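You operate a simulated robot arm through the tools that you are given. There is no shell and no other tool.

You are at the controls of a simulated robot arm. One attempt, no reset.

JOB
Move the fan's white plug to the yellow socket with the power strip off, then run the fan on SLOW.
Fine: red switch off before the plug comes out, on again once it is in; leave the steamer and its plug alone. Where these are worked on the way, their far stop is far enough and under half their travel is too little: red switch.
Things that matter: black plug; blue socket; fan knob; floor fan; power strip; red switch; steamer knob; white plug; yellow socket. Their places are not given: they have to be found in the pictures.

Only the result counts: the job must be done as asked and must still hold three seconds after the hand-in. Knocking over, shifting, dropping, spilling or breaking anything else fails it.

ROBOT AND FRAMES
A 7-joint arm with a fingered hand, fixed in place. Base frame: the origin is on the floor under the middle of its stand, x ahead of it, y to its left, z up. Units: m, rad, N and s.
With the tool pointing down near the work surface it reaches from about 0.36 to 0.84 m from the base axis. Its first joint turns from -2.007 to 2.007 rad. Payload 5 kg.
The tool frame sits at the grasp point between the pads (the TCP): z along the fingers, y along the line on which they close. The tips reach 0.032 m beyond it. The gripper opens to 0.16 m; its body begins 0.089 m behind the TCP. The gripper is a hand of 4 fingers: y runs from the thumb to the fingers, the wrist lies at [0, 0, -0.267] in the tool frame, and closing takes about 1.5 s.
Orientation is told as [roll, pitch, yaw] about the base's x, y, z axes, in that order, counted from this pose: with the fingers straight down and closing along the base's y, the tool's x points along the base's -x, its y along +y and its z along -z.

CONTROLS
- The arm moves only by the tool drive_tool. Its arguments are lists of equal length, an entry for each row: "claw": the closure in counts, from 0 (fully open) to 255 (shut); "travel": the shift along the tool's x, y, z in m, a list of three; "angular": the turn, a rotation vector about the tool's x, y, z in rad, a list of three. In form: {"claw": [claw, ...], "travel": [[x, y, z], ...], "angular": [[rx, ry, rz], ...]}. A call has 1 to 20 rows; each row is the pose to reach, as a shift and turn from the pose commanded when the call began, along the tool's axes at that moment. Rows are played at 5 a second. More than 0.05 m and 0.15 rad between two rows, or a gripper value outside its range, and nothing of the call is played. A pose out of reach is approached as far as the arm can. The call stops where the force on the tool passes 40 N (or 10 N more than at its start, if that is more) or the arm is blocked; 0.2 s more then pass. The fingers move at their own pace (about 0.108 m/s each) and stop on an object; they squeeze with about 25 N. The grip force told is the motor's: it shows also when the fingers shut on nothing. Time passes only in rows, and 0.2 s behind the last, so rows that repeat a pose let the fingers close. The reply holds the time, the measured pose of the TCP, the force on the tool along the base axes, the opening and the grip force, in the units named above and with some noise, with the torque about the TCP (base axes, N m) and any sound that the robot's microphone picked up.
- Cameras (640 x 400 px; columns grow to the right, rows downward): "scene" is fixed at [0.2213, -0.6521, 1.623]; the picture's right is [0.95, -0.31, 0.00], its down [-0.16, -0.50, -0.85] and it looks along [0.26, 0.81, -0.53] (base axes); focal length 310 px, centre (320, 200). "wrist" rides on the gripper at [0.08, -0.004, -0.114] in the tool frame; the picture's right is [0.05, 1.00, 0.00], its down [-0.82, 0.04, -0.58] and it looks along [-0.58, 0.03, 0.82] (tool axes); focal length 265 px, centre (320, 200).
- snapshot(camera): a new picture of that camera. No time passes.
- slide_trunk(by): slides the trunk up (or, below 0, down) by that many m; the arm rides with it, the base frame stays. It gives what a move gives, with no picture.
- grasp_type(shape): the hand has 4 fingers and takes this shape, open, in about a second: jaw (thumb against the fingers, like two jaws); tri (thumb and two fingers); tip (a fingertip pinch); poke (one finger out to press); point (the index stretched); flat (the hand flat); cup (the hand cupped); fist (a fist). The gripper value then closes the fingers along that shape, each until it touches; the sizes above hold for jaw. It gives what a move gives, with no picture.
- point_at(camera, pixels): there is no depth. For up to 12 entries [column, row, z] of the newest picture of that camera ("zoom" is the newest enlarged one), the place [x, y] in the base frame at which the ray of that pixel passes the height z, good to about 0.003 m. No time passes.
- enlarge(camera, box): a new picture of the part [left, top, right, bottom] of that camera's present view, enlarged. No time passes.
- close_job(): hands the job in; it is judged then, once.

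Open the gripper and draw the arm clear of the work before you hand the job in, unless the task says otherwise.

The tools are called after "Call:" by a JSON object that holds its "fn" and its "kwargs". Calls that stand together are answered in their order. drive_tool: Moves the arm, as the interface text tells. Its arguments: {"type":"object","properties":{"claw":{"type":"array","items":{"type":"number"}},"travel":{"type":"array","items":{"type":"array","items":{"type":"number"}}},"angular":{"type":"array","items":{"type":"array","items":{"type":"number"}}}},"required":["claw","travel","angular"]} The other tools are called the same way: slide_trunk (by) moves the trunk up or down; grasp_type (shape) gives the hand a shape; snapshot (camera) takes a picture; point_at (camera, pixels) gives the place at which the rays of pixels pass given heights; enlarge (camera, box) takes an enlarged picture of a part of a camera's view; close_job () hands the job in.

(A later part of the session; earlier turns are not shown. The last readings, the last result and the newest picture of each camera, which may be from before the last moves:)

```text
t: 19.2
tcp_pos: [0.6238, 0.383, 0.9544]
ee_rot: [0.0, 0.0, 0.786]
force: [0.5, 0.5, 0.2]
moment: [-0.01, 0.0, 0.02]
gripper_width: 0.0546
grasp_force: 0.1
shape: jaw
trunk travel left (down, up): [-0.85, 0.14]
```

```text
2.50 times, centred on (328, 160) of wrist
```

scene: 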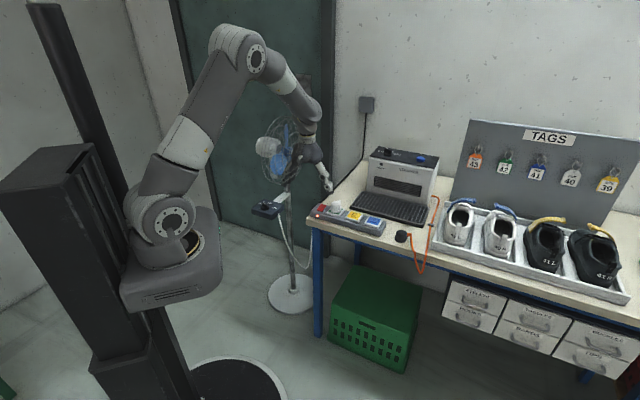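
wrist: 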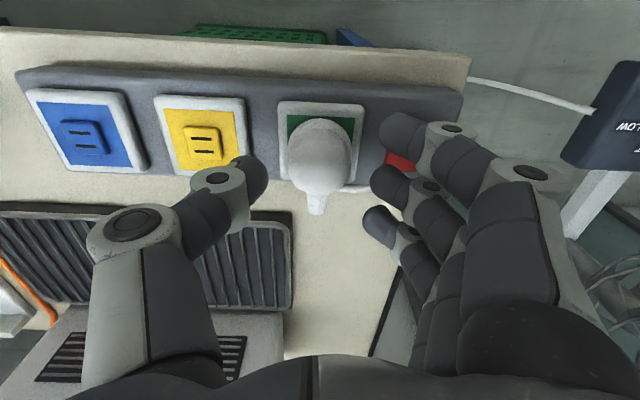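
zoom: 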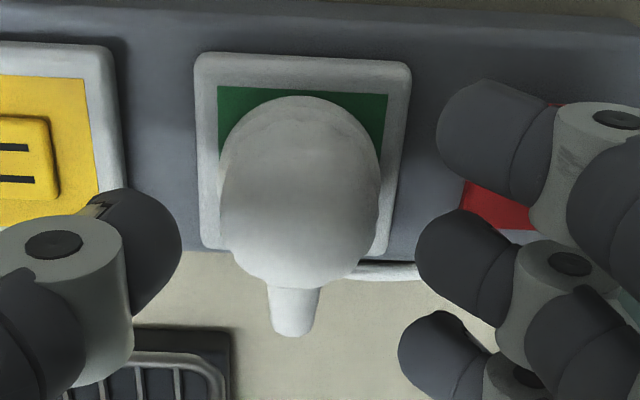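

Plug centre column (zoom ~300) coincides with the tool axis and thumb/middle finger sit symmetric about it. I narrow slightly more and descend to TCP z≈0.925.

Call:
{"fn": "drive_tool", "kwargs": {"claw": [174, 174, 174, 174, 174, 174], "travel": [[0, 0, 0], [0, 0, 0.006], [0, 0, 0.012], [0, 0, 0.018], [0, 0, 0.024], [0, 0, 0.028]], "angular": [[0, 0, 0], [0, 0, 0], [0, 0, 0], [0, 0, 0], [0, 0, 0], [0, 0, 0]]}}

Call:
{"fn": "snapshot", "kwargs": {"camera": "wrist"}}

Call:
{"fn": "enlarge", "kwargs": {"camera": "scene", "box": [306, 180, 362, 220]}}

```text
t: 20.6
tcp_pos: [0.6239, 0.3836, 0.9259]
ee_rot: [-0.001, 0.0, 0.787]
force: [0.5, 0.0, -0.2]
moment: [-0.01, 0.0, -0.01]
gripper_width: 0.0512
grasp_force: 0.0
shape: jaw
trunk travel left (down, up): [-0.85, 0.14]
```

```text
taken
```

wrist: 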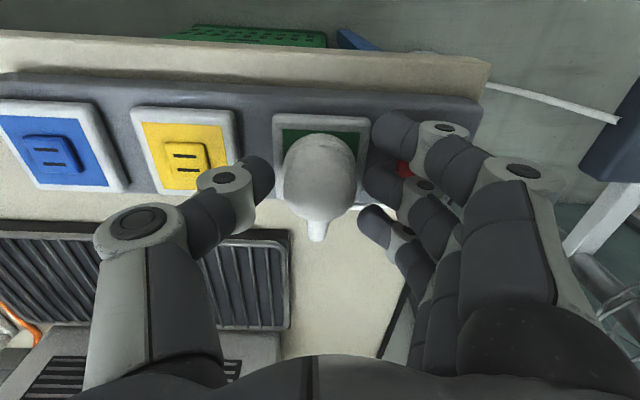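

```text
10.00 times, centred on (334, 200) of scene
```

zoom: 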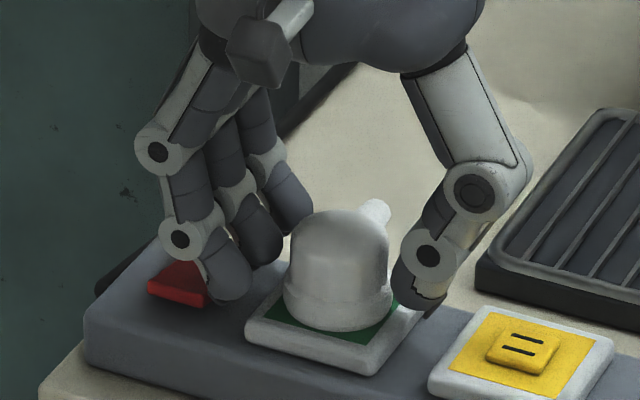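

Thumb and fingers straddle the plug and the red switch is untouched. I close the grip fully.

Call:
{"fn": "drive_tool", "kwargs": {"claw": [200, 255, 255, 255, 255, 255, 255, 255], "travel": [[0, 0, 0], [0, 0, 0], [0, 0, 0], [0, 0, 0], [0, 0, 0], [0, 0, 0], [0, 0, 0], [0, 0, 0]], "angular": [[0, 0, 0], [0, 0, 0], [0, 0, 0], [0, 0, 0], [0, 0, 0], [0, 0, 0], [0, 0, 0], [0, 0, 0]]}}

Call:
{"fn": "snapshot", "kwargs": {"camera": "wrist"}}

Call:
{"fn": "enlarge", "kwargs": {"camera": "scene", "box": [306, 180, 362, 220]}}

```text
t: 22.4
tcp_pos: [0.6246, 0.383, 0.924]
ee_rot: [0.001, 0.0, 0.783]
force: [5.6, -4.8, -1.2]
moment: [-0.02, -0.04, 0.0]
gripper_width: 0.0233
grasp_force: 24.9
shape: jaw
trunk travel left (down, up): [-0.85, 0.14]
```

```text
taken
```

wrist: 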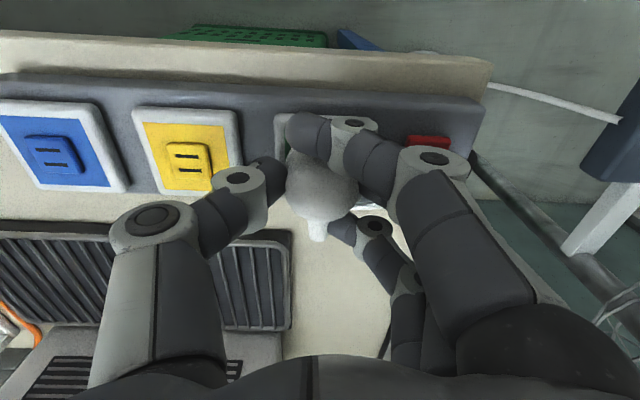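

```text
10.00 times, centred on (334, 200) of scene
```

zoom: 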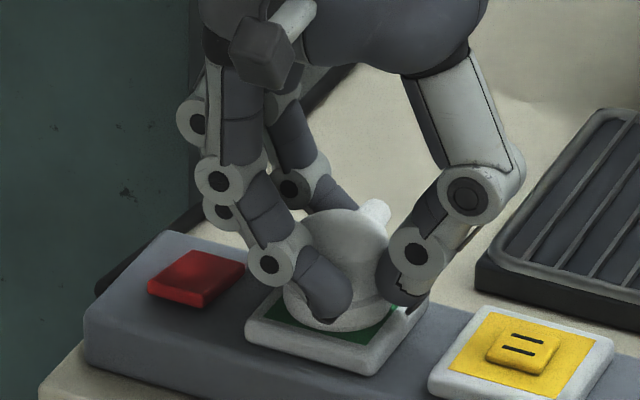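

The fingers wrap the plug with 25 N grip. I pull straight up slowly.

Call:
{"fn": "drive_tool", "kwargs": {"claw": [255, 255, 255, 255, 255, 255, 255], "travel": [[0, 0, -0.004], [0, 0, -0.008], [0, 0, -0.012], [0, 0, -0.016], [0, 0, -0.02], [0, 0, -0.024], [0, 0, -0.024]], "angular": [[0, 0, 0], [0, 0, 0], [0, 0, 0], [0, 0, 0], [0, 0, 0], [0, 0, 0], [0, 0, 0]]}}

Call:
{"fn": "snapshot", "kwargs": {"camera": "wrist"}}

Call:
{"fn": "enlarge", "kwargs": {"camera": "scene", "box": [306, 180, 362, 220]}}

```text
t: 24.0
tcp_pos: [0.6226, 0.384, 0.9502]
ee_rot: [0.0, 0.002, 0.785]
force: [-0.4, 1.3, -0.5]
moment: [0.0, 0.01, 0.0]
gripper_width: 0.0229
grasp_force: 25.0
shape: jaw
trunk travel left (down, up): [-0.85, 0.14]
```

```text
taken
```

wrist: 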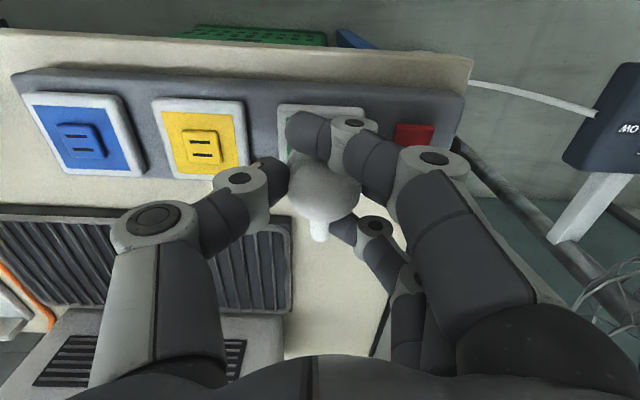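

```text
10.00 times, centred on (334, 200) of scene
```

zoom: 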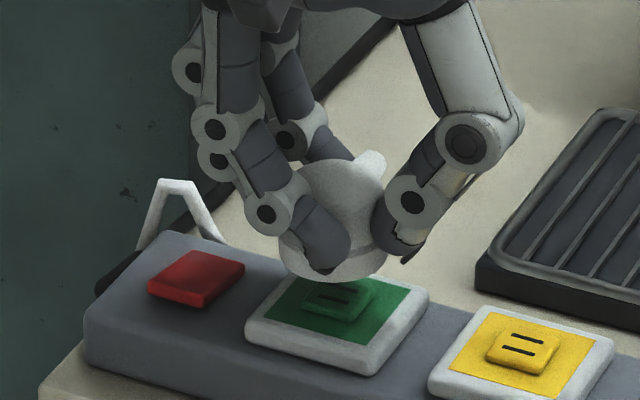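

The plug is out of the green socket and still held. I raise it further to inspect its tilt and prongs.

Call:
{"fn": "drive_tool", "kwargs": {"claw": [255, 255, 255, 255], "travel": [[0, 0, -0.015], [0, 0, -0.03], [0, 0, -0.04], [0, 0, -0.04]], "angular": [[0, 0, 0], [0, 0, 0], [0, 0, 0], [0, 0, 0]]}}

Call:
{"fn": "snapshot", "kwargs": {"camera": "wrist"}}

Call:
{"fn": "enlarge", "kwargs": {"camera": "scene", "box": [300, 175, 364, 215]}}

Call:
{"fn": "enlarge", "kwargs": {"camera": "wrist", "box": [240, 80, 416, 250]}}

```text
t: 25.0
tcp_pos: [0.623, 0.3818, 0.99]
ee_rot: [-0.002, -0.001, 0.786]
force: [-0.6, -0.3, -0.5]
moment: [0.04, -0.01, 0.01]
gripper_width: 0.0228
grasp_force: 25.0
shape: jaw
trunk travel left (down, up): [-0.85, 0.14]
```

```text
taken
```

wrist: 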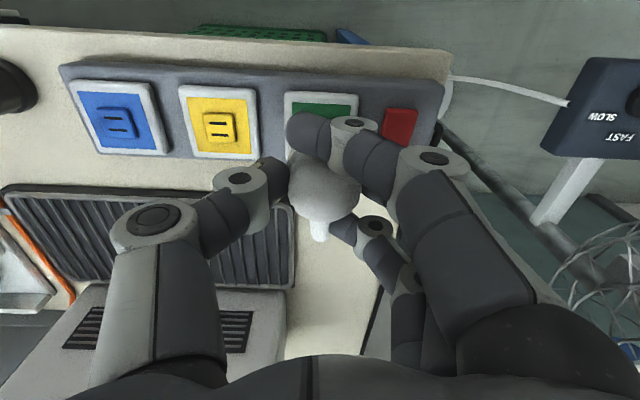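

```text
10.00 times, centred on (332, 195) of scene
```

zoom: 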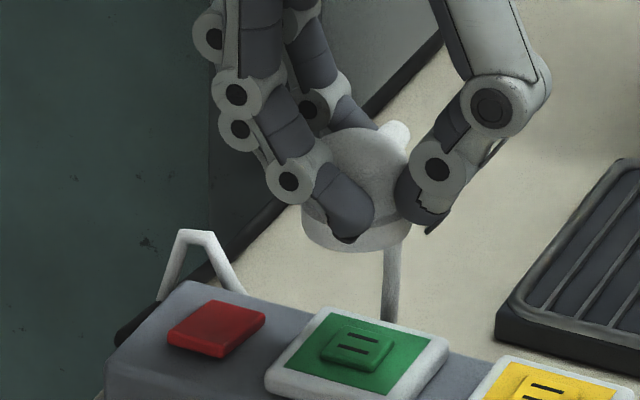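

```text
2.35 times, centred on (328, 165) of wrist
```

zoom: 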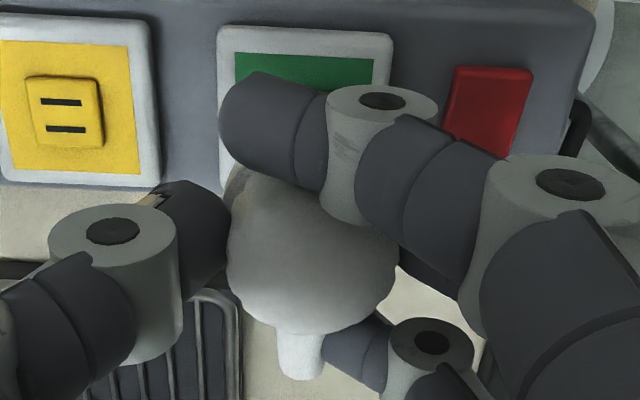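

The plug hangs upright. Now that all three sockets' slots are visible in the scene view, I measure the green→yellow vector.

Call:
{"fn": "enlarge", "kwargs": {"camera": "scene", "box": [324, 196, 388, 236]}}

Call:
{"fn": "enlarge", "kwargs": {"camera": "wrist", "box": [170, 70, 298, 150]}}

```text
10.00 times, centred on (356, 216) of scene
```

zoom: 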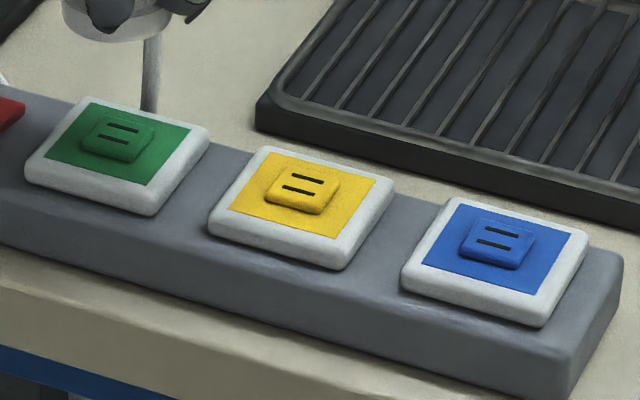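

```text
5.00 times, centred on (234, 110) of wrist
```

zoom: 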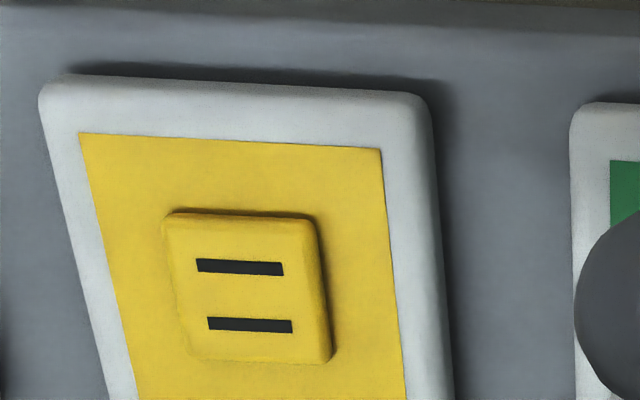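

Square centres in scene pixels: green (335.87,210.60), yellow (354.27,215.53), blue (373.31,220.96). I cast them repeatedly.

Call:
{"fn": "point_at", "kwargs": {"camera": "scene", "pixels": [[335.87, 210.6, 0.877], [354.27, 215.53, 0.877], [373.31, 220.96, 0.877], [335.87, 210.6, 0.877], [354.27, 215.53, 0.877], [373.31, 220.96, 0.877], [335.87, 210.6, 0.877], [354.27, 215.53, 0.877], [373.31, 220.96, 0.877], [335.87, 210.6, 0.877], [354.27, 215.53, 0.877], [373.31, 220.96, 0.877]]}}

Call:
{"fn": "point_at", "kwargs": {"camera": "scene", "pixels": [[335.87, 210.6, 0.877], [354.27, 215.53, 0.877], [373.31, 220.96, 0.877], [335.87, 210.6, 0.877], [354.27, 215.53, 0.877], [373.31, 220.96, 0.877], [335.87, 210.6, 0.877], [354.27, 215.53, 0.877], [373.31, 220.96, 0.877], [335.87, 210.6, 0.877], [354.27, 215.53, 0.877], [373.31, 220.96, 0.877]]}}

```text
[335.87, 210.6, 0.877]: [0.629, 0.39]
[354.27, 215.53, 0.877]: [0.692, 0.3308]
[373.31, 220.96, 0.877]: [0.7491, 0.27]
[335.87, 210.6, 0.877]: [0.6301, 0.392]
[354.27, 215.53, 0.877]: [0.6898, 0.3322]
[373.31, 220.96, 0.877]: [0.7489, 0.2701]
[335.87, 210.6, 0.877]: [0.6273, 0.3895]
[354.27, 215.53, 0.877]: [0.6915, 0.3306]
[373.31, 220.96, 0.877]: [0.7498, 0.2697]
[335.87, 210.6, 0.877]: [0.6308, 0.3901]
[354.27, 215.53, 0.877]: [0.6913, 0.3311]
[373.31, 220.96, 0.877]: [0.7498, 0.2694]
```

```text
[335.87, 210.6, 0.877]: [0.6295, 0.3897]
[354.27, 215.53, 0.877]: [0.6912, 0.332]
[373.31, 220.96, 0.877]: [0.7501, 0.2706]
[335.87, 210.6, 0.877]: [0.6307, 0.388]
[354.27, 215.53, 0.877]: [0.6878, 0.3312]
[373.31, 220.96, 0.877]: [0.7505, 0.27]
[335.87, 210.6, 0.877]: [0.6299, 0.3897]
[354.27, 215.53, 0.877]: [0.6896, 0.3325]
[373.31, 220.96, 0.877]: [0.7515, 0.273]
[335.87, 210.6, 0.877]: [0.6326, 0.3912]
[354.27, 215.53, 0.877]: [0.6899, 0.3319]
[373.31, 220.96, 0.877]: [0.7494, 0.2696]
```

Pitch is ≈0.085 m along −45°, which is tool −y. I carry the plug 0.085 m along tool −y at the present height, then lower to hover above the yellow socket.

Call:
{"fn": "drive_tool", "kwargs": {"claw": [255, 255, 255, 255, 255, 255, 255], "travel": [[0, -0.025, 0], [0, -0.05, 0], [0, -0.075, 0], [0, -0.085, 0], [0, -0.085, 0.015], [0, -0.085, 0.03], [0, -0.085, 0.03]], "angular": [[0, 0, 0], [0, 0, 0], [0, 0, 0], [0, 0, 0], [0, 0, 0], [0, 0, 0], [0, 0, 0]]}}

Call:
{"fn": "snapshot", "kwargs": {"camera": "wrist"}}

Call:
{"fn": "enlarge", "kwargs": {"camera": "scene", "box": [324, 186, 388, 226]}}

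```text
t: 26.6
tcp_pos: [0.6839, 0.3229, 0.9612]
ee_rot: [0.0, 0.0, 0.785]
force: [0.6, -0.3, -0.5]
moment: [0.02, -0.02, -0.04]
gripper_width: 0.0228
grasp_force: 25.2
shape: jaw
trunk travel left (down, up): [-0.85, 0.14]
```

```text
taken
```

wrist: 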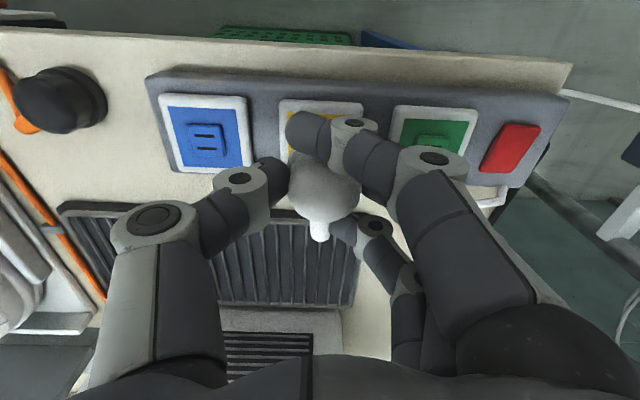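

```text
10.00 times, centred on (356, 206) of scene
```

zoom: 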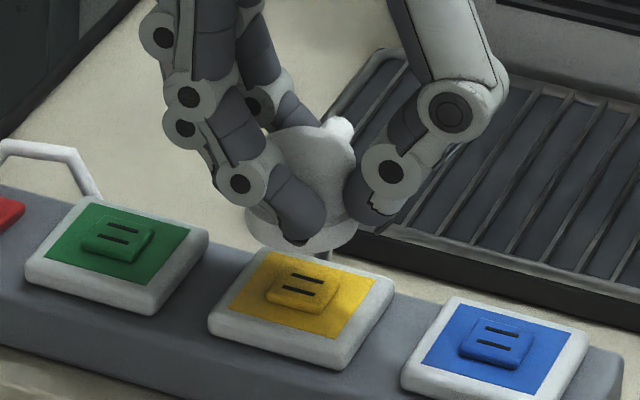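

The plug hovers over the yellow plate. I descend 10 mm to the same relative height as the earlier picture over green and compare at high zoom.

Call:
{"fn": "drive_tool", "kwargs": {"claw": [255, 255, 255], "travel": [[0, 0, 0.005], [0, 0, 0.01], [0, 0, 0.01]], "angular": [[0, 0, 0], [0, 0, 0], [0, 0, 0]]}}

Call:
{"fn": "enlarge", "kwargs": {"camera": "scene", "box": [338, 200, 370, 220]}}

Call:
{"fn": "enlarge", "kwargs": {"camera": "scene", "box": [325, 185, 381, 225]}}

Call:
{"fn": "enlarge", "kwargs": {"camera": "wrist", "box": [256, 80, 384, 240]}}

```text
t: 27.4
tcp_pos: [0.6846, 0.3229, 0.9497]
ee_rot: [0.001, 0.0, 0.785]
force: [0.0, 0.5, 0.1]
moment: [0.01, 0.03, 0.01]
gripper_width: 0.0228
grasp_force: 24.8
shape: jaw
trunk travel left (down, up): [-0.85, 0.14]
```

```text
16.00 times, centred on (354, 210) of scene
```

zoom: 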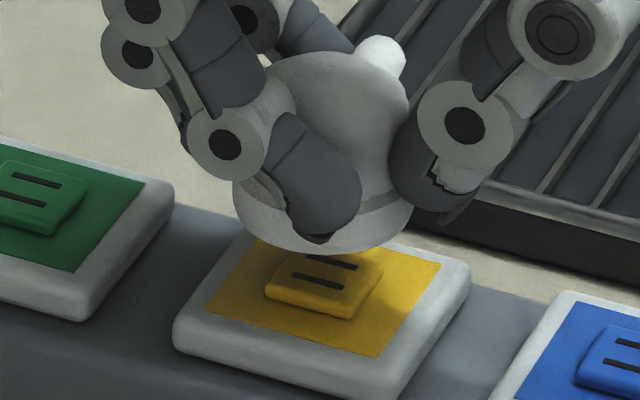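

```text
10.00 times, centred on (353, 205) of scene
```

zoom: 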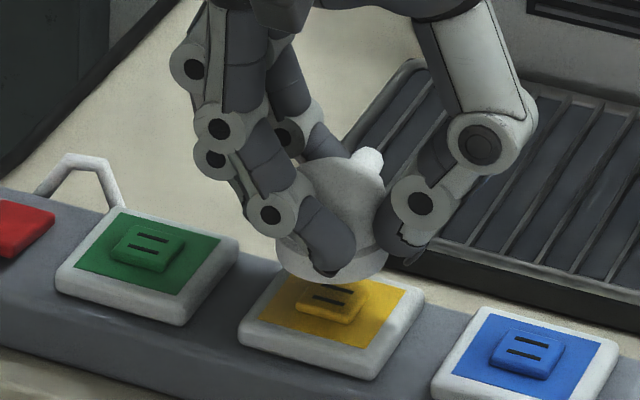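

```text
2.50 times, centred on (320, 160) of wrist
```

zoom: 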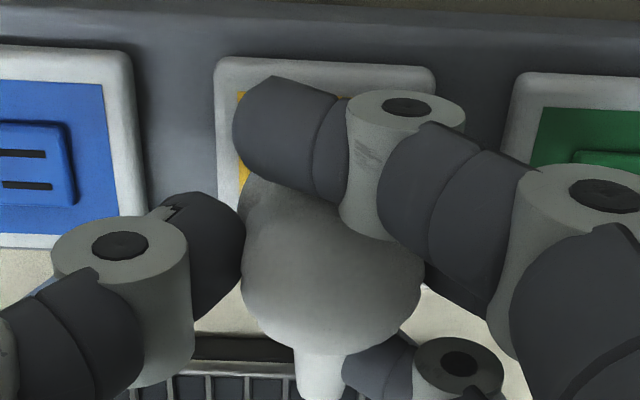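

At 16x zoom the plug's bottom rim is centred at about scene (354.16,210.25), with yellow square centre at (354.27,215.53). I cast both to compare x,y at their heights.

Call:
{"fn": "point_at", "kwargs": {"camera": "scene", "pixels": [[354.16, 210.25, 0.901], [354.16, 210.25, 0.901], [354.16, 210.25, 0.901], [354.16, 210.25, 0.901], [354.16, 210.25, 0.904], [354.16, 210.25, 0.904], [354.16, 210.25, 0.904], [354.16, 210.25, 0.904], [354.27, 215.53, 0.877], [354.27, 215.53, 0.877], [354.27, 215.53, 0.877], [354.27, 215.53, 0.877]]}}

Call:
{"fn": "enlarge", "kwargs": {"camera": "scene", "box": [344, 203, 368, 218]}}

```text
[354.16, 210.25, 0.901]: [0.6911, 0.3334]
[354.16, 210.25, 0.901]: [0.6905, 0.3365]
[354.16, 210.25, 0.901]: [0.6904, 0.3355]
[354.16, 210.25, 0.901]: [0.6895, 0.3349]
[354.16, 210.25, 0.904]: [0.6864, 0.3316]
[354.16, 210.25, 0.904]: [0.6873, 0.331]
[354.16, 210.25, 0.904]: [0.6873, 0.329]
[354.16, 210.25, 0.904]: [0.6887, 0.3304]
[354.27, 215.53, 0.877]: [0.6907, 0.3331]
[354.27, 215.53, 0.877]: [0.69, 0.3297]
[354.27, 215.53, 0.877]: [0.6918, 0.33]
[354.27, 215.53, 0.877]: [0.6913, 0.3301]
```

```text
16.00 times, centred on (356, 210) of scene
```

zoom: 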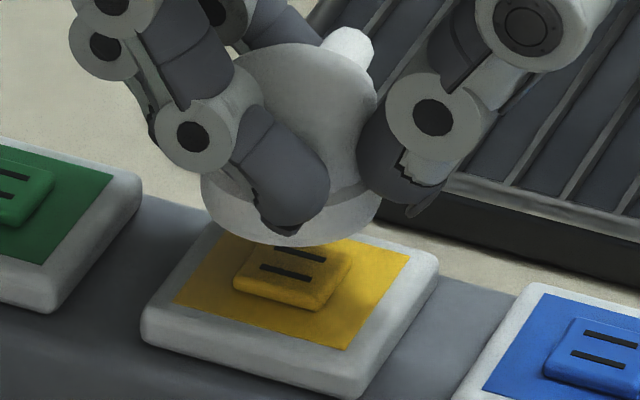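

The plug rim and yellow centre agree within ~2–3 mm. I lower in small steps watching the force.

Call:
{"fn": "drive_tool", "kwargs": {"claw": [255, 255, 255, 255, 255], "travel": [[0, 0, 0.003], [0, 0, 0.006], [0, 0, 0.009], [0, 0, 0.012], [0, 0, 0.012]], "angular": [[0, 0, 0], [0, 0, 0], [0, 0, 0], [0, 0, 0], [0, 0, 0]]}}

Call:
{"fn": "enlarge", "kwargs": {"camera": "scene", "box": [340, 203, 372, 223]}}

```text
t: 28.6
tcp_pos: [0.6824, 0.3233, 0.9388]
ee_rot: [0.001, 0.002, 0.785]
force: [0.3, -0.1, -0.9]
moment: [-0.03, -0.02, 0.05]
gripper_width: 0.0227
grasp_force: 25.2
shape: jaw
trunk travel left (down, up): [-0.85, 0.14]
```

```text
16.00 times, centred on (356, 213) of scene
```

zoom: 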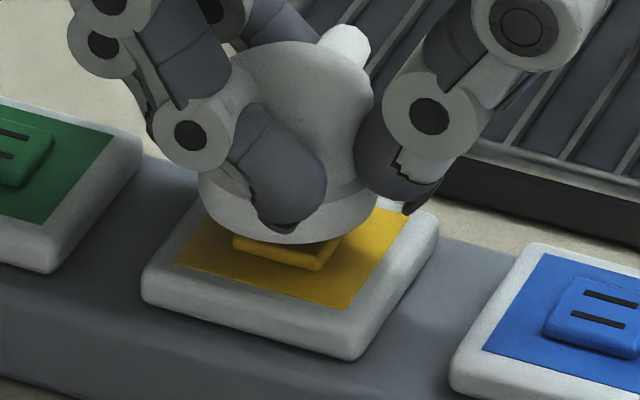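

No resistance yet and the rim is centred on the yellow square within ~1 mm laterally. I continue down.

Call:
{"fn": "drive_tool", "kwargs": {"claw": [255, 255, 255, 255, 255, 255], "travel": [[0, 0, 0.002], [0, 0, 0.004], [0, 0, 0.006], [0, 0, 0.008], [0, 0, 0.01], [0, 0, 0.012]], "angular": [[0, 0, 0], [0, 0, 0], [0, 0, 0], [0, 0, 0], [0, 0, 0], [0, 0, 0]]}}

Call:
{"fn": "enlarge", "kwargs": {"camera": "scene", "box": [340, 203, 372, 223]}}

```text
t: 30.0
tcp_pos: [0.6835, 0.3225, 0.9258]
ee_rot: [-0.001, 0.001, 0.784]
force: [-0.3, 0.6, -0.5]
moment: [-0.01, 0.04, 0.0]
gripper_width: 0.0227
grasp_force: 25.3
shape: jaw
trunk travel left (down, up): [-0.85, 0.14]
```

```text
16.00 times, centred on (356, 213) of scene
```

zoom: 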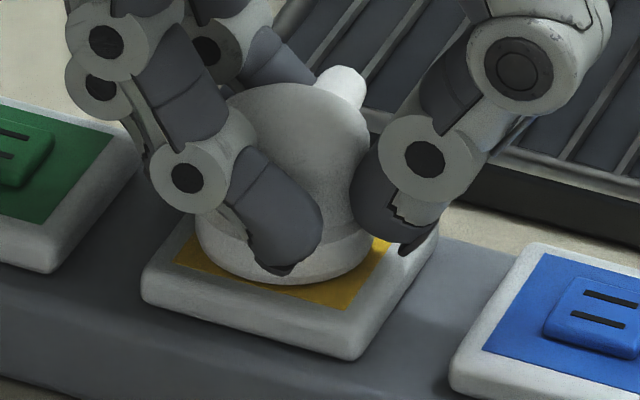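

The plug is at the seated height with no force. Comparing with the earlier seated picture over green (margins 61/57 px vs 52/67 now), it seems ~2 mm toward green; I zoom in more to judge.

Call:
{"fn": "enlarge", "kwargs": {"camera": "scene", "box": [344, 205, 368, 220]}}

Call:
{"fn": "enlarge", "kwargs": {"camera": "wrist", "box": [240, 90, 400, 240]}}

Call:
{"fn": "snapshot", "kwargs": {"camera": "wrist"}}

```text
16.00 times, centred on (356, 212) of scene
```

zoom: 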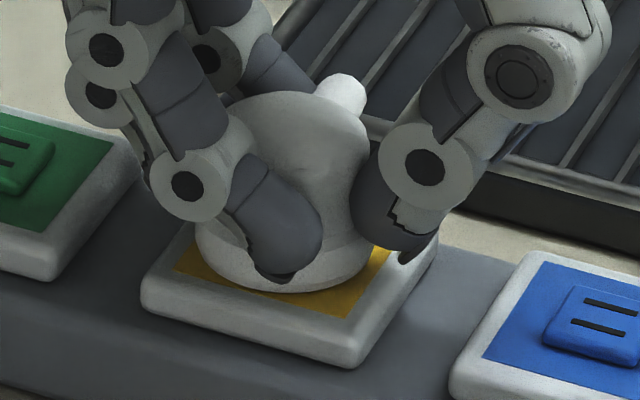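

```text
2.67 times, centred on (320, 165) of wrist
```

zoom: 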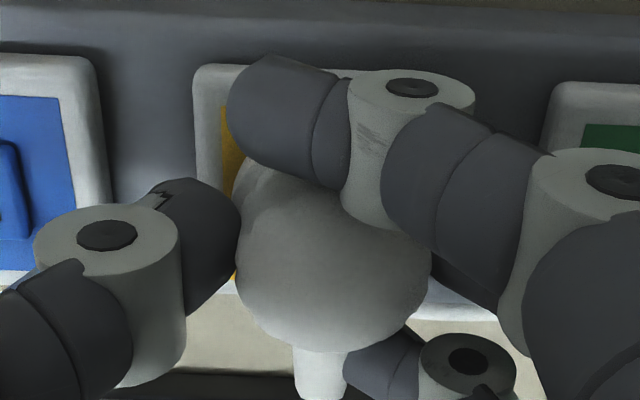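

```text
taken
```

wrist: 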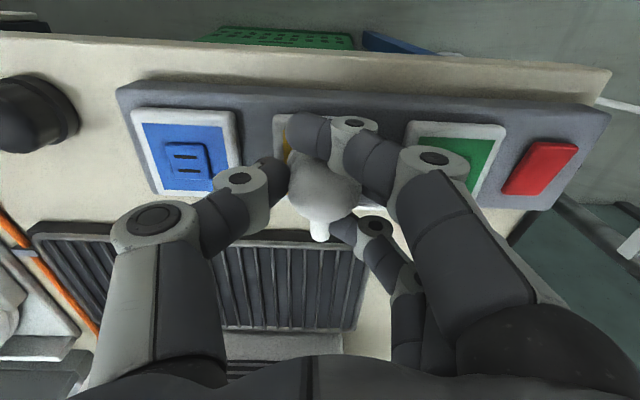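

The rim looks 2–2.5 mm too far toward green (consistent with the 0.087 m pitch seen from the wrist). I lift 10 mm, shift 2.3 mm along tool −y, and lower again.

Call:
{"fn": "drive_tool", "kwargs": {"claw": [255, 255, 255, 255, 255], "travel": [[0, 0, -0.005], [0, 0, -0.01], [0, -0.0023, -0.01], [0, -0.0023, -0.005], [0, -0.0023, -0.004]], "angular": [[0, 0, 0], [0, 0, 0], [0, 0, 0], [0, 0, 0], [0, 0, 0]]}}

Call:
{"fn": "enlarge", "kwargs": {"camera": "scene", "box": [342, 203, 366, 218]}}

```text
t: 31.2
tcp_pos: [0.687, 0.3214, 0.9296]
ee_rot: [0.0, 0.001, 0.783]
force: [-0.2, 0.2, -1.2]
moment: [-0.02, 0.0, -0.02]
gripper_width: 0.0225
grasp_force: 25.2
shape: jaw
trunk travel left (down, up): [-0.85, 0.14]
```

```text
16.00 times, centred on (354, 210) of scene
```

zoom: 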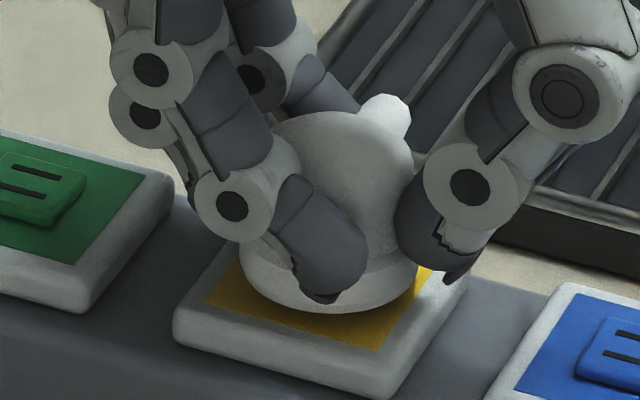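

Margins now (34 left / 25 right) match those of the seated plug over green (32/27). I lower the remaining 4 mm and a little more to feel the seat.

Call:
{"fn": "drive_tool", "kwargs": {"claw": [255, 255, 255, 255, 255], "travel": [[0, 0, 0.002], [0, 0, 0.004], [0, 0, 0.005], [0, 0, 0.006], [0, 0, 0.006]], "angular": [[0, 0, 0], [0, 0, 0], [0, 0, 0], [0, 0, 0], [0, 0, 0]]}}

Call:
{"fn": "enlarge", "kwargs": {"camera": "scene", "box": [342, 203, 366, 218]}}

```text
t: 32.4
tcp_pos: [0.6874, 0.3214, 0.9258]
ee_rot: [0.0, -0.003, 0.784]
force: [-0.3, -1.0, 3.9]
moment: [0.07, 0.03, -0.02]
gripper_width: 0.0227
grasp_force: 24.7
shape: jaw
trunk travel left (down, up): [-0.85, 0.14]
```

```text
16.00 times, centred on (354, 210) of scene
```

zoom: 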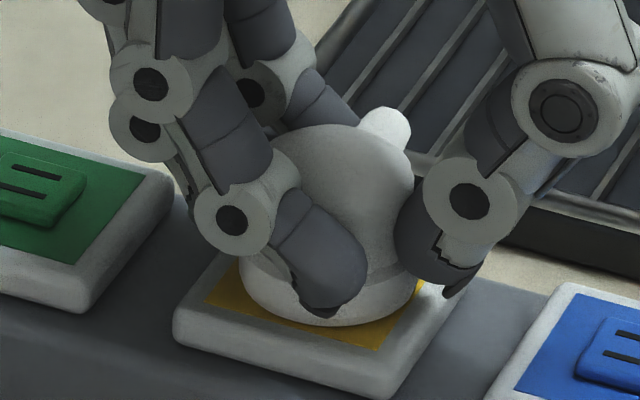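

Contact begins with ~4 N at about seat height. I press 3 mm further to see whether it is firmly bottomed or still sliding in.

Call:
{"fn": "drive_tool", "kwargs": {"claw": [255, 255, 255, 255, 255], "travel": [[0, 0, 0.001], [0, 0, 0.002], [0, 0, 0.003], [0, 0, 0.003], [0, 0, 0.003]], "angular": [[0, 0, 0], [0, 0, 0], [0, 0, 0], [0, 0, 0], [0, 0, 0]]}}

Call:
{"fn": "enlarge", "kwargs": {"camera": "scene", "box": [342, 202, 366, 218]}}

```text
t: 33.6
tcp_pos: [0.6869, 0.3214, 0.9235]
ee_rot: [-0.002, -0.006, 0.784]
force: [5.2, 3.6, 24.4]
moment: [0.36, -0.1, 0.03]
gripper_width: 0.0239
grasp_force: 24.2
shape: jaw
trunk travel left (down, up): [-0.85, 0.14]
```

```text
16.00 times, centred on (354, 210) of scene
```

zoom: 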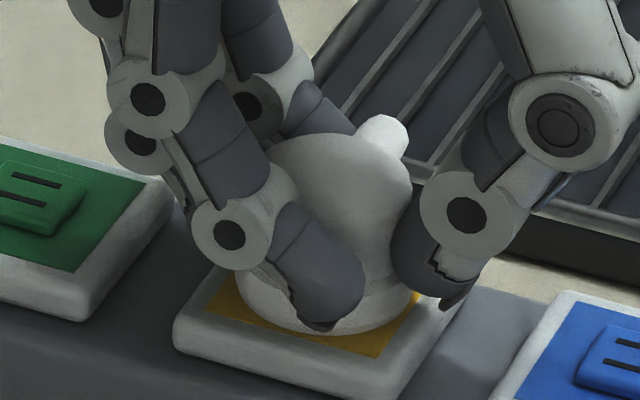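

Force rises steeply (24 N) and the rim is now centred on yellow within ~0.5 mm at the same relative height as when it sat in green, so it is bottomed. I ease the pressure and open the fingers.

Call:
{"fn": "drive_tool", "kwargs": {"claw": [255, 255, 225, 190, 165, 160, 160, 160], "travel": [[0, 0, -0.002], [0, 0, -0.003], [0, 0, -0.003], [0, 0, -0.003], [0, 0, -0.003], [0, 0, -0.003], [0, 0, -0.003], [0, 0, -0.003]], "angular": [[0, 0, 0], [0, 0, 0], [0, 0, 0], [0, 0, 0], [0, 0, 0], [0, 0, 0], [0, 0, 0], [0, 0, 0]]}}

Call:
{"fn": "enlarge", "kwargs": {"camera": "scene", "box": [340, 200, 372, 220]}}

Call:
{"fn": "snapshot", "kwargs": {"camera": "wrist"}}

```text
t: 35.4
tcp_pos: [0.6854, 0.3197, 0.9257]
ee_rot: [-0.001, 0.001, 0.783]
force: [0.5, -0.8, 0.0]
moment: [0.05, -0.04, 0.01]
gripper_width: 0.0592
grasp_force: 0.0
shape: jaw
trunk travel left (down, up): [-0.85, 0.14]
```

```text
16.00 times, centred on (356, 210) of scene
```

zoom: 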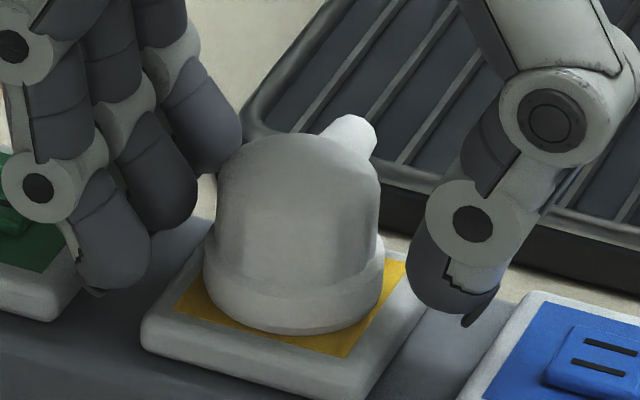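

```text
taken
```

wrist: 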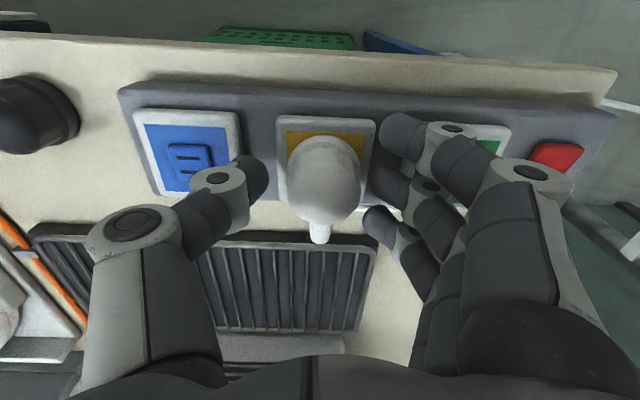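

The plug stands upright on yellow after release. I rise straight up and inspect it closely.

Call:
{"fn": "drive_tool", "kwargs": {"claw": [160, 160, 160, 160, 160, 160], "travel": [[0, 0, -0.01], [0, 0, -0.03], [0, 0, -0.06], [0, 0, -0.1], [0, 0, -0.14], [0, 0, -0.14]], "angular": [[0, 0, 0], [0, 0, 0], [0, 0, 0], [0, 0, 0], [0, 0, 0], [0, 0, 0]]}}

Call:
{"fn": "enlarge", "kwargs": {"camera": "scene", "box": [338, 197, 370, 217]}}

Call:
{"fn": "snapshot", "kwargs": {"camera": "wrist"}}

Call:
{"fn": "enlarge", "kwargs": {"camera": "wrist", "box": [200, 50, 392, 170]}}

```text
t: 36.8
tcp_pos: [0.6868, 0.3206, 1.0651]
ee_rot: [0.0, 0.001, 0.784]
force: [0.7, -0.2, 0.4]
moment: [0.0, 0.01, 0.0]
gripper_width: 0.0593
grasp_force: 0.0
shape: jaw
trunk travel left (down, up): [-0.85, 0.14]
```

```text
16.00 times, centred on (354, 207) of scene
```

zoom: 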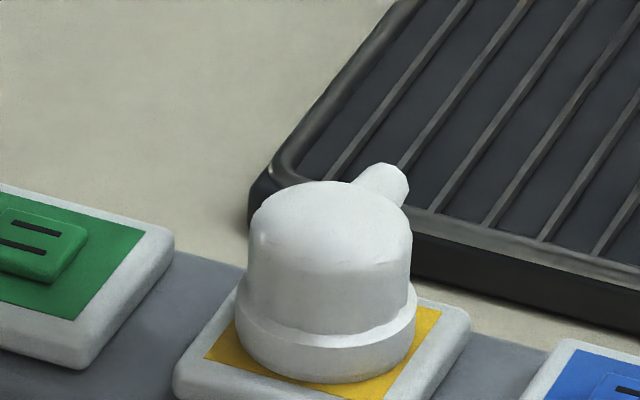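

```text
taken
```

wrist: 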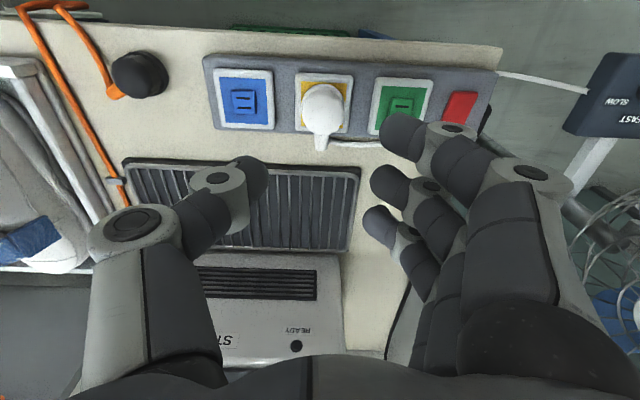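

```text
3.33 times, centred on (296, 110) of wrist
```

zoom: 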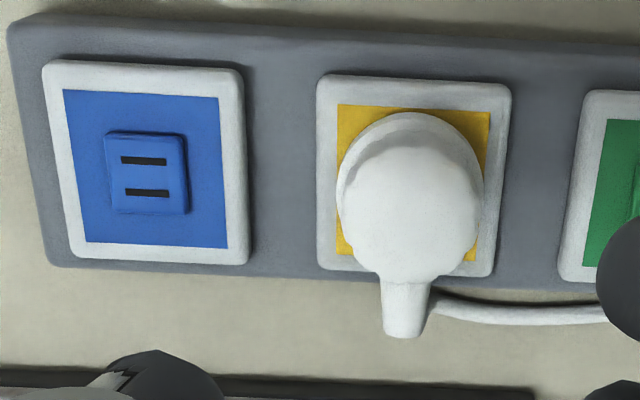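

Margins and rim height match the original seating in green, so the plug is in yellow. Next I move back over the red switch, this time for its LED-side end (2.8 cm toward the robot from the first press), in poke shape.

Call:
{"fn": "drive_tool", "kwargs": {"claw": [160, 160, 160, 160, 160, 160], "travel": [[0.002, 0.035, 0], [0.005, 0.07, 0], [0.008, 0.105, 0], [0.011, 0.14, 0], [0.0128, 0.1534, 0], [0.0128, 0.1534, 0]], "angular": [[0, 0, 0], [0, 0, 0], [0, 0, 0], [0, 0, 0], [0, 0, 0], [0, 0, 0]]}}

Call:
{"fn": "grasp_type", "kwargs": {"shape": "poke"}}

Call:
{"fn": "drive_tool", "kwargs": {"claw": [0, 0, 0, 0, 0], "travel": [[0, 0, 0], [0, 0, 0.04], [0, 0, 0.08], [0, 0, 0.11], [0, 0, 0.11]], "angular": [[0, 0, 0], [0, 0, 0], [0, 0, 0], [0, 0, 0], [0, 0, 0]]}}

Call:
{"fn": "enlarge", "kwargs": {"camera": "scene", "box": [300, 180, 356, 215]}}

Call:
{"fn": "snapshot", "kwargs": {"camera": "wrist"}}

```text
t: 38.2
tcp_pos: [0.569, 0.4205, 1.0627]
ee_rot: [0.0, 0.0, 0.786]
force: [-1.0, 0.6, 0.1]
moment: [0.0, 0.03, -0.01]
gripper_width: 0.0594
grasp_force: 0.1
shape: jaw
trunk travel left (down, up): [-0.85, 0.14]
```

```text
t: 39.1
tcp_pos: [0.5686, 0.4206, 1.0639]
ee_rot: [0.001, 0.001, 0.786]
force: [-0.3, -0.2, -0.3]
moment: [0.0, 0.03, 0.01]
gripper_width: 0.0
grasp_force: 0.1
shape: poke
trunk travel left (down, up): [-0.85, 0.14]
```

```text
t: 40.3
tcp_pos: [0.5692, 0.4196, 0.9546]
ee_rot: [0.0, 0.0, 0.783]
force: [-0.5, -0.3, 0.6]
moment: [0.01, 0.0, -0.03]
gripper_width: 0.0
grasp_force: 0.0
shape: poke
trunk travel left (down, up): [-0.85, 0.14]
```

```text
11.43 times, centred on (328, 198) of scene
```

zoom: 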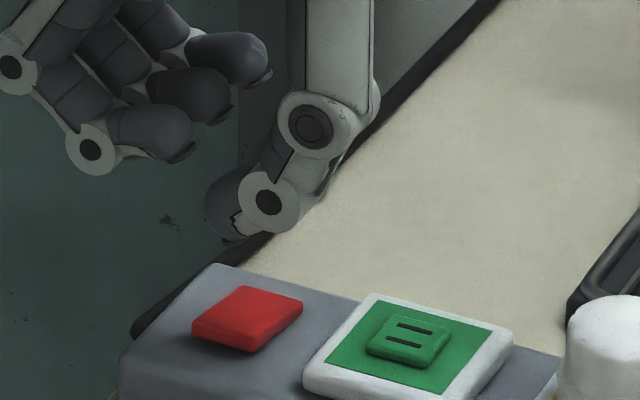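

```text
taken
```

wrist: 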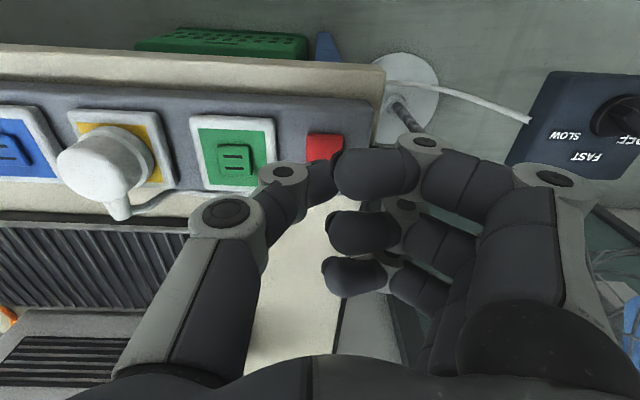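

The thumb tip at zoom (235,240) projects onto the front half of the rocker; I shift 3 mm more toward the LED end and lower to near contact.

Call:
{"fn": "drive_tool", "kwargs": {"claw": [0, 0, 0, 0, 0], "travel": [[0.003, 0, 0.005], [0.003, 0, 0.015], [0.003, 0, 0.025], [0.003, 0, 0.03], [0.003, 0, 0.03]], "angular": [[0, 0, 0], [0, 0, 0], [0, 0, 0], [0, 0, 0], [0, 0, 0]]}}

Call:
{"fn": "enlarge", "kwargs": {"camera": "scene", "box": [306, 193, 346, 218]}}

```text
t: 41.5
tcp_pos: [0.5663, 0.4191, 0.9225]
ee_rot: [0.0, 0.0, 0.784]
force: [-0.3, 0.0, 0.6]
moment: [-0.01, 0.02, 0.0]
gripper_width: 0.0
grasp_force: 0.1
shape: poke
trunk travel left (down, up): [-0.85, 0.14]
```

```text
16.00 times, centred on (326, 206) of scene
```

zoom: 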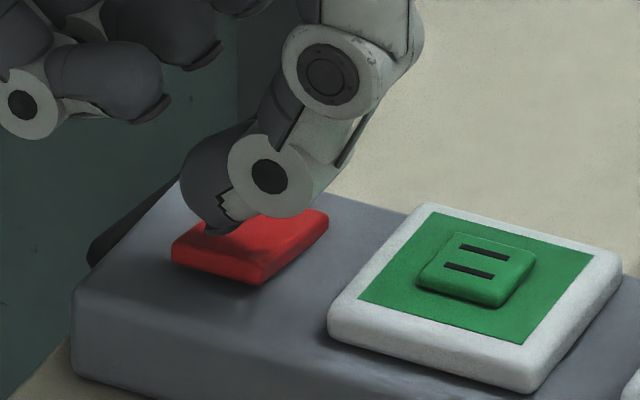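

The tip sits over the raised LED end, about 9 mm inside its edge. I press down in small steps.

Call:
{"fn": "drive_tool", "kwargs": {"claw": [0, 0, 0, 0, 0, 0, 0], "travel": [[0, 0, 0.003], [0, 0, 0.006], [0, 0, 0.009], [0, 0, 0.012], [0, 0, 0.014], [0, 0, 0.016], [0, 0, 0.016]], "angular": [[0, 0, 0], [0, 0, 0], [0, 0, 0], [0, 0, 0], [0, 0, 0], [0, 0, 0], [0, 0, 0]]}}

Call:
{"fn": "enlarge", "kwargs": {"camera": "scene", "box": [306, 193, 346, 218]}}

```text
t: 43.1
tcp_pos: [0.5658, 0.4183, 0.9092]
ee_rot: [0.0, -0.001, 0.784]
force: [-0.1, -2.2, 8.8]
moment: [-0.02, 0.0, -0.02]
gripper_width: 0.0
grasp_force: 0.0
shape: poke
trunk travel left (down, up): [-0.85, 0.14]
```

```text
16.00 times, centred on (326, 206) of scene
```

zoom: 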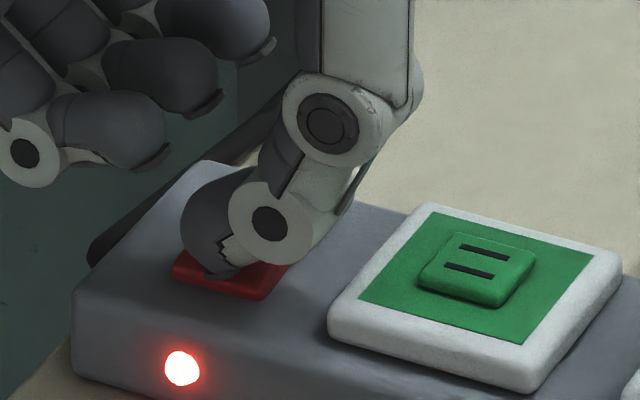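

The LED is lit again. I press 3 mm more to be sure the rocker is at its far stop.

Call:
{"fn": "drive_tool", "kwargs": {"claw": [0, 0, 0, 0], "travel": [[0, 0, 0.001], [0, 0, 0.002], [0, 0, 0.003], [0, 0, 0.003]], "angular": [[0, 0, 0], [0, 0, 0], [0, 0, 0], [0, 0, 0]]}}

Call:
{"fn": "drive_tool", "kwargs": {"claw": [0, 0, 0, 0, 0, 0], "travel": [[0, 0, -0.02], [0, 0, -0.05], [0, 0, -0.09], [0, 0, -0.13], [0, 0, -0.16], [0, 0, -0.16]], "angular": [[0, 0, 0], [0, 0, 0], [0, 0, 0], [0, 0, 0], [0, 0, 0], [0, 0, 0]]}}

Call:
{"fn": "enlarge", "kwargs": {"camera": "scene", "box": [306, 193, 378, 233]}}

Call:
{"fn": "snapshot", "kwargs": {"camera": "wrist"}}

Call:
{"fn": "snapshot", "kwargs": {"camera": "scene"}}

```text
t: 44.1
tcp_pos: [0.5674, 0.417, 0.9073]
ee_rot: [-0.001, -0.006, 0.785]
force: [5.9, -7.2, 33.1]
moment: [0.07, -0.28, -0.07]
gripper_width: 0.0
grasp_force: 0.1
shape: poke
trunk travel left (down, up): [-0.85, 0.14]
```

```text
t: 45.5
tcp_pos: [0.5656, 0.4174, 1.0668]
ee_rot: [0.0, 0.0, 0.784]
force: [0.5, 0.2, -1.8]
moment: [0.0, 0.05, -0.01]
gripper_width: 0.0
grasp_force: 0.0
shape: poke
trunk travel left (down, up): [-0.85, 0.14]
```

```text
8.89 times, centred on (342, 213) of scene
```

zoom: 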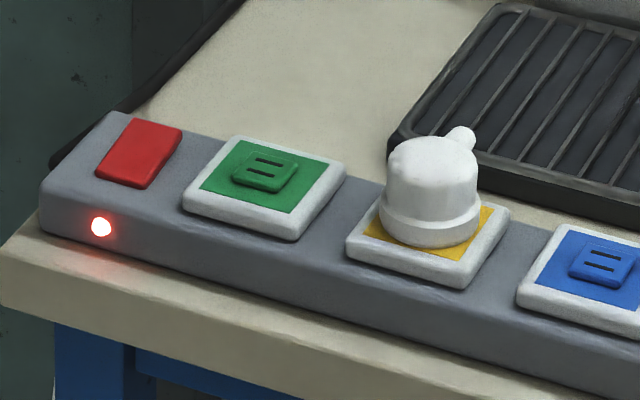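

```text
taken
```

wrist: 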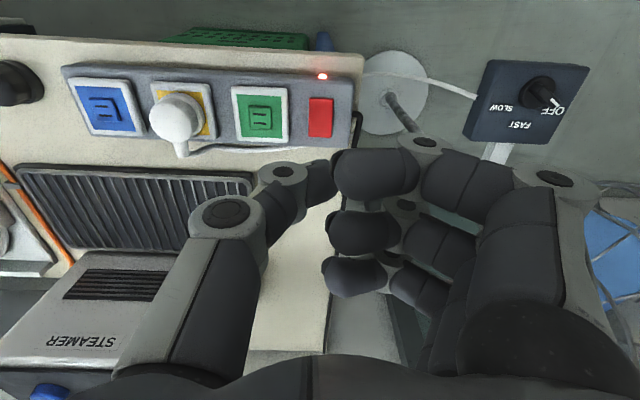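

```text
taken
```

scene: 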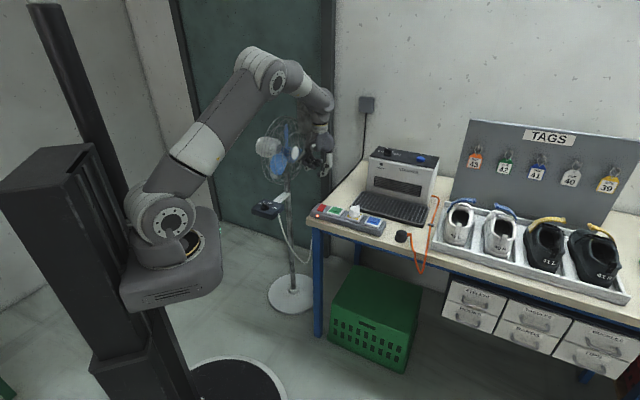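

Strip is on (LED lit), plug in yellow. Now the fan knob, visible in the wrist view at about (540,95), pointer toward OFF; I enlarge both views to locate it.

Call:
{"fn": "enlarge", "kwargs": {"camera": "wrist", "box": [456, 50, 600, 150]}}

Call:
{"fn": "enlarge", "kwargs": {"camera": "scene", "box": [246, 190, 294, 220]}}

Call:
{"fn": "enlarge", "kwargs": {"camera": "scene", "box": [240, 100, 350, 210]}}

```text
4.00 times, centred on (528, 100) of wrist
```

zoom: 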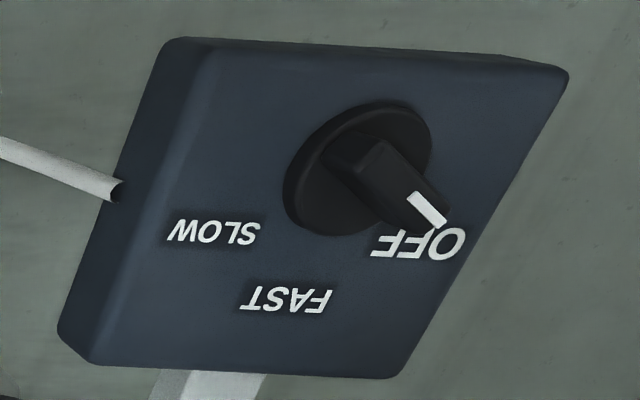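

```text
13.33 times, centred on (270, 205) of scene
```

zoom: 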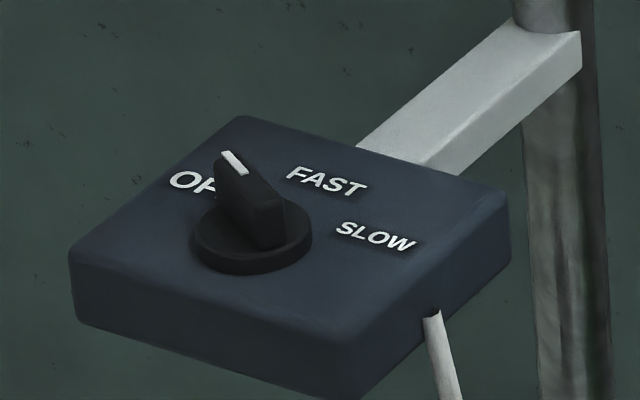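

```text
3.64 times, centred on (295, 155) of scene
```

zoom: 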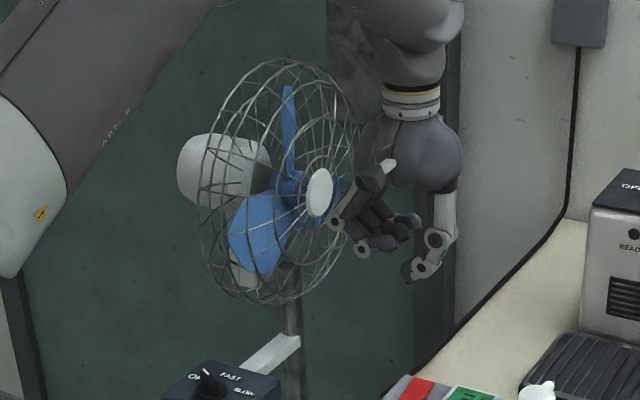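

I triangulate the knob disc and labels: disc centre wrist (537.25,92)/scene (264.9,207.85); OFF, FAST and SLOW likewise.

Call:
{"fn": "point_at", "kwargs": {"camera": "wrist", "pixels": [[537.25, 92, 0.79], [537.25, 92, 0.82], [552.5, 110.75, 0.79], [552.5, 110.75, 0.82], [519.5, 125, 0.79], [519.5, 125, 0.82], [501.25, 108.25, 0.79], [501.25, 108.25, 0.82], [537.25, 92, 0.79], [537.25, 92, 0.82]]}}

Call:
{"fn": "point_at", "kwargs": {"camera": "scene", "pixels": [[264.9, 207.85, 0.79], [264.9, 207.85, 0.82], [260.1, 203.7, 0.79], [260.1, 203.7, 0.82], [270.45, 203.65, 0.79], [270.45, 203.65, 0.82], [274.05, 207.7, 0.79], [274.05, 207.7, 0.82], [264.9, 207.85, 0.79], [264.9, 207.85, 0.82]]}}

```text
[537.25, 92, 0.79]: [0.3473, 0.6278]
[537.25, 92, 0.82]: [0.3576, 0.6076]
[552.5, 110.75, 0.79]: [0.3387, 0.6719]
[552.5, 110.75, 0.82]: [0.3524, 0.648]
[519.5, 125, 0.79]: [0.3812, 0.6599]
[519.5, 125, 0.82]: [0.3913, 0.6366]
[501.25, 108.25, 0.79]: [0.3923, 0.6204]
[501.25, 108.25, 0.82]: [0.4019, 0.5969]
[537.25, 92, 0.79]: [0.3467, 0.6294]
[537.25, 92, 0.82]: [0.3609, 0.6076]
```

```text
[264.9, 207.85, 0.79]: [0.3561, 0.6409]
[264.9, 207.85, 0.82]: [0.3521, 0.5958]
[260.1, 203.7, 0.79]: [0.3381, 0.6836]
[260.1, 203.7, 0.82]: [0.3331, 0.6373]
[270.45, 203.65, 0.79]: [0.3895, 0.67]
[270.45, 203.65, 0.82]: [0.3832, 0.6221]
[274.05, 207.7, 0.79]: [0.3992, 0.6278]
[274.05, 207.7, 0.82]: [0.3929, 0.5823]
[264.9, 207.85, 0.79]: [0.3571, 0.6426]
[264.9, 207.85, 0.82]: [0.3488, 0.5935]
```

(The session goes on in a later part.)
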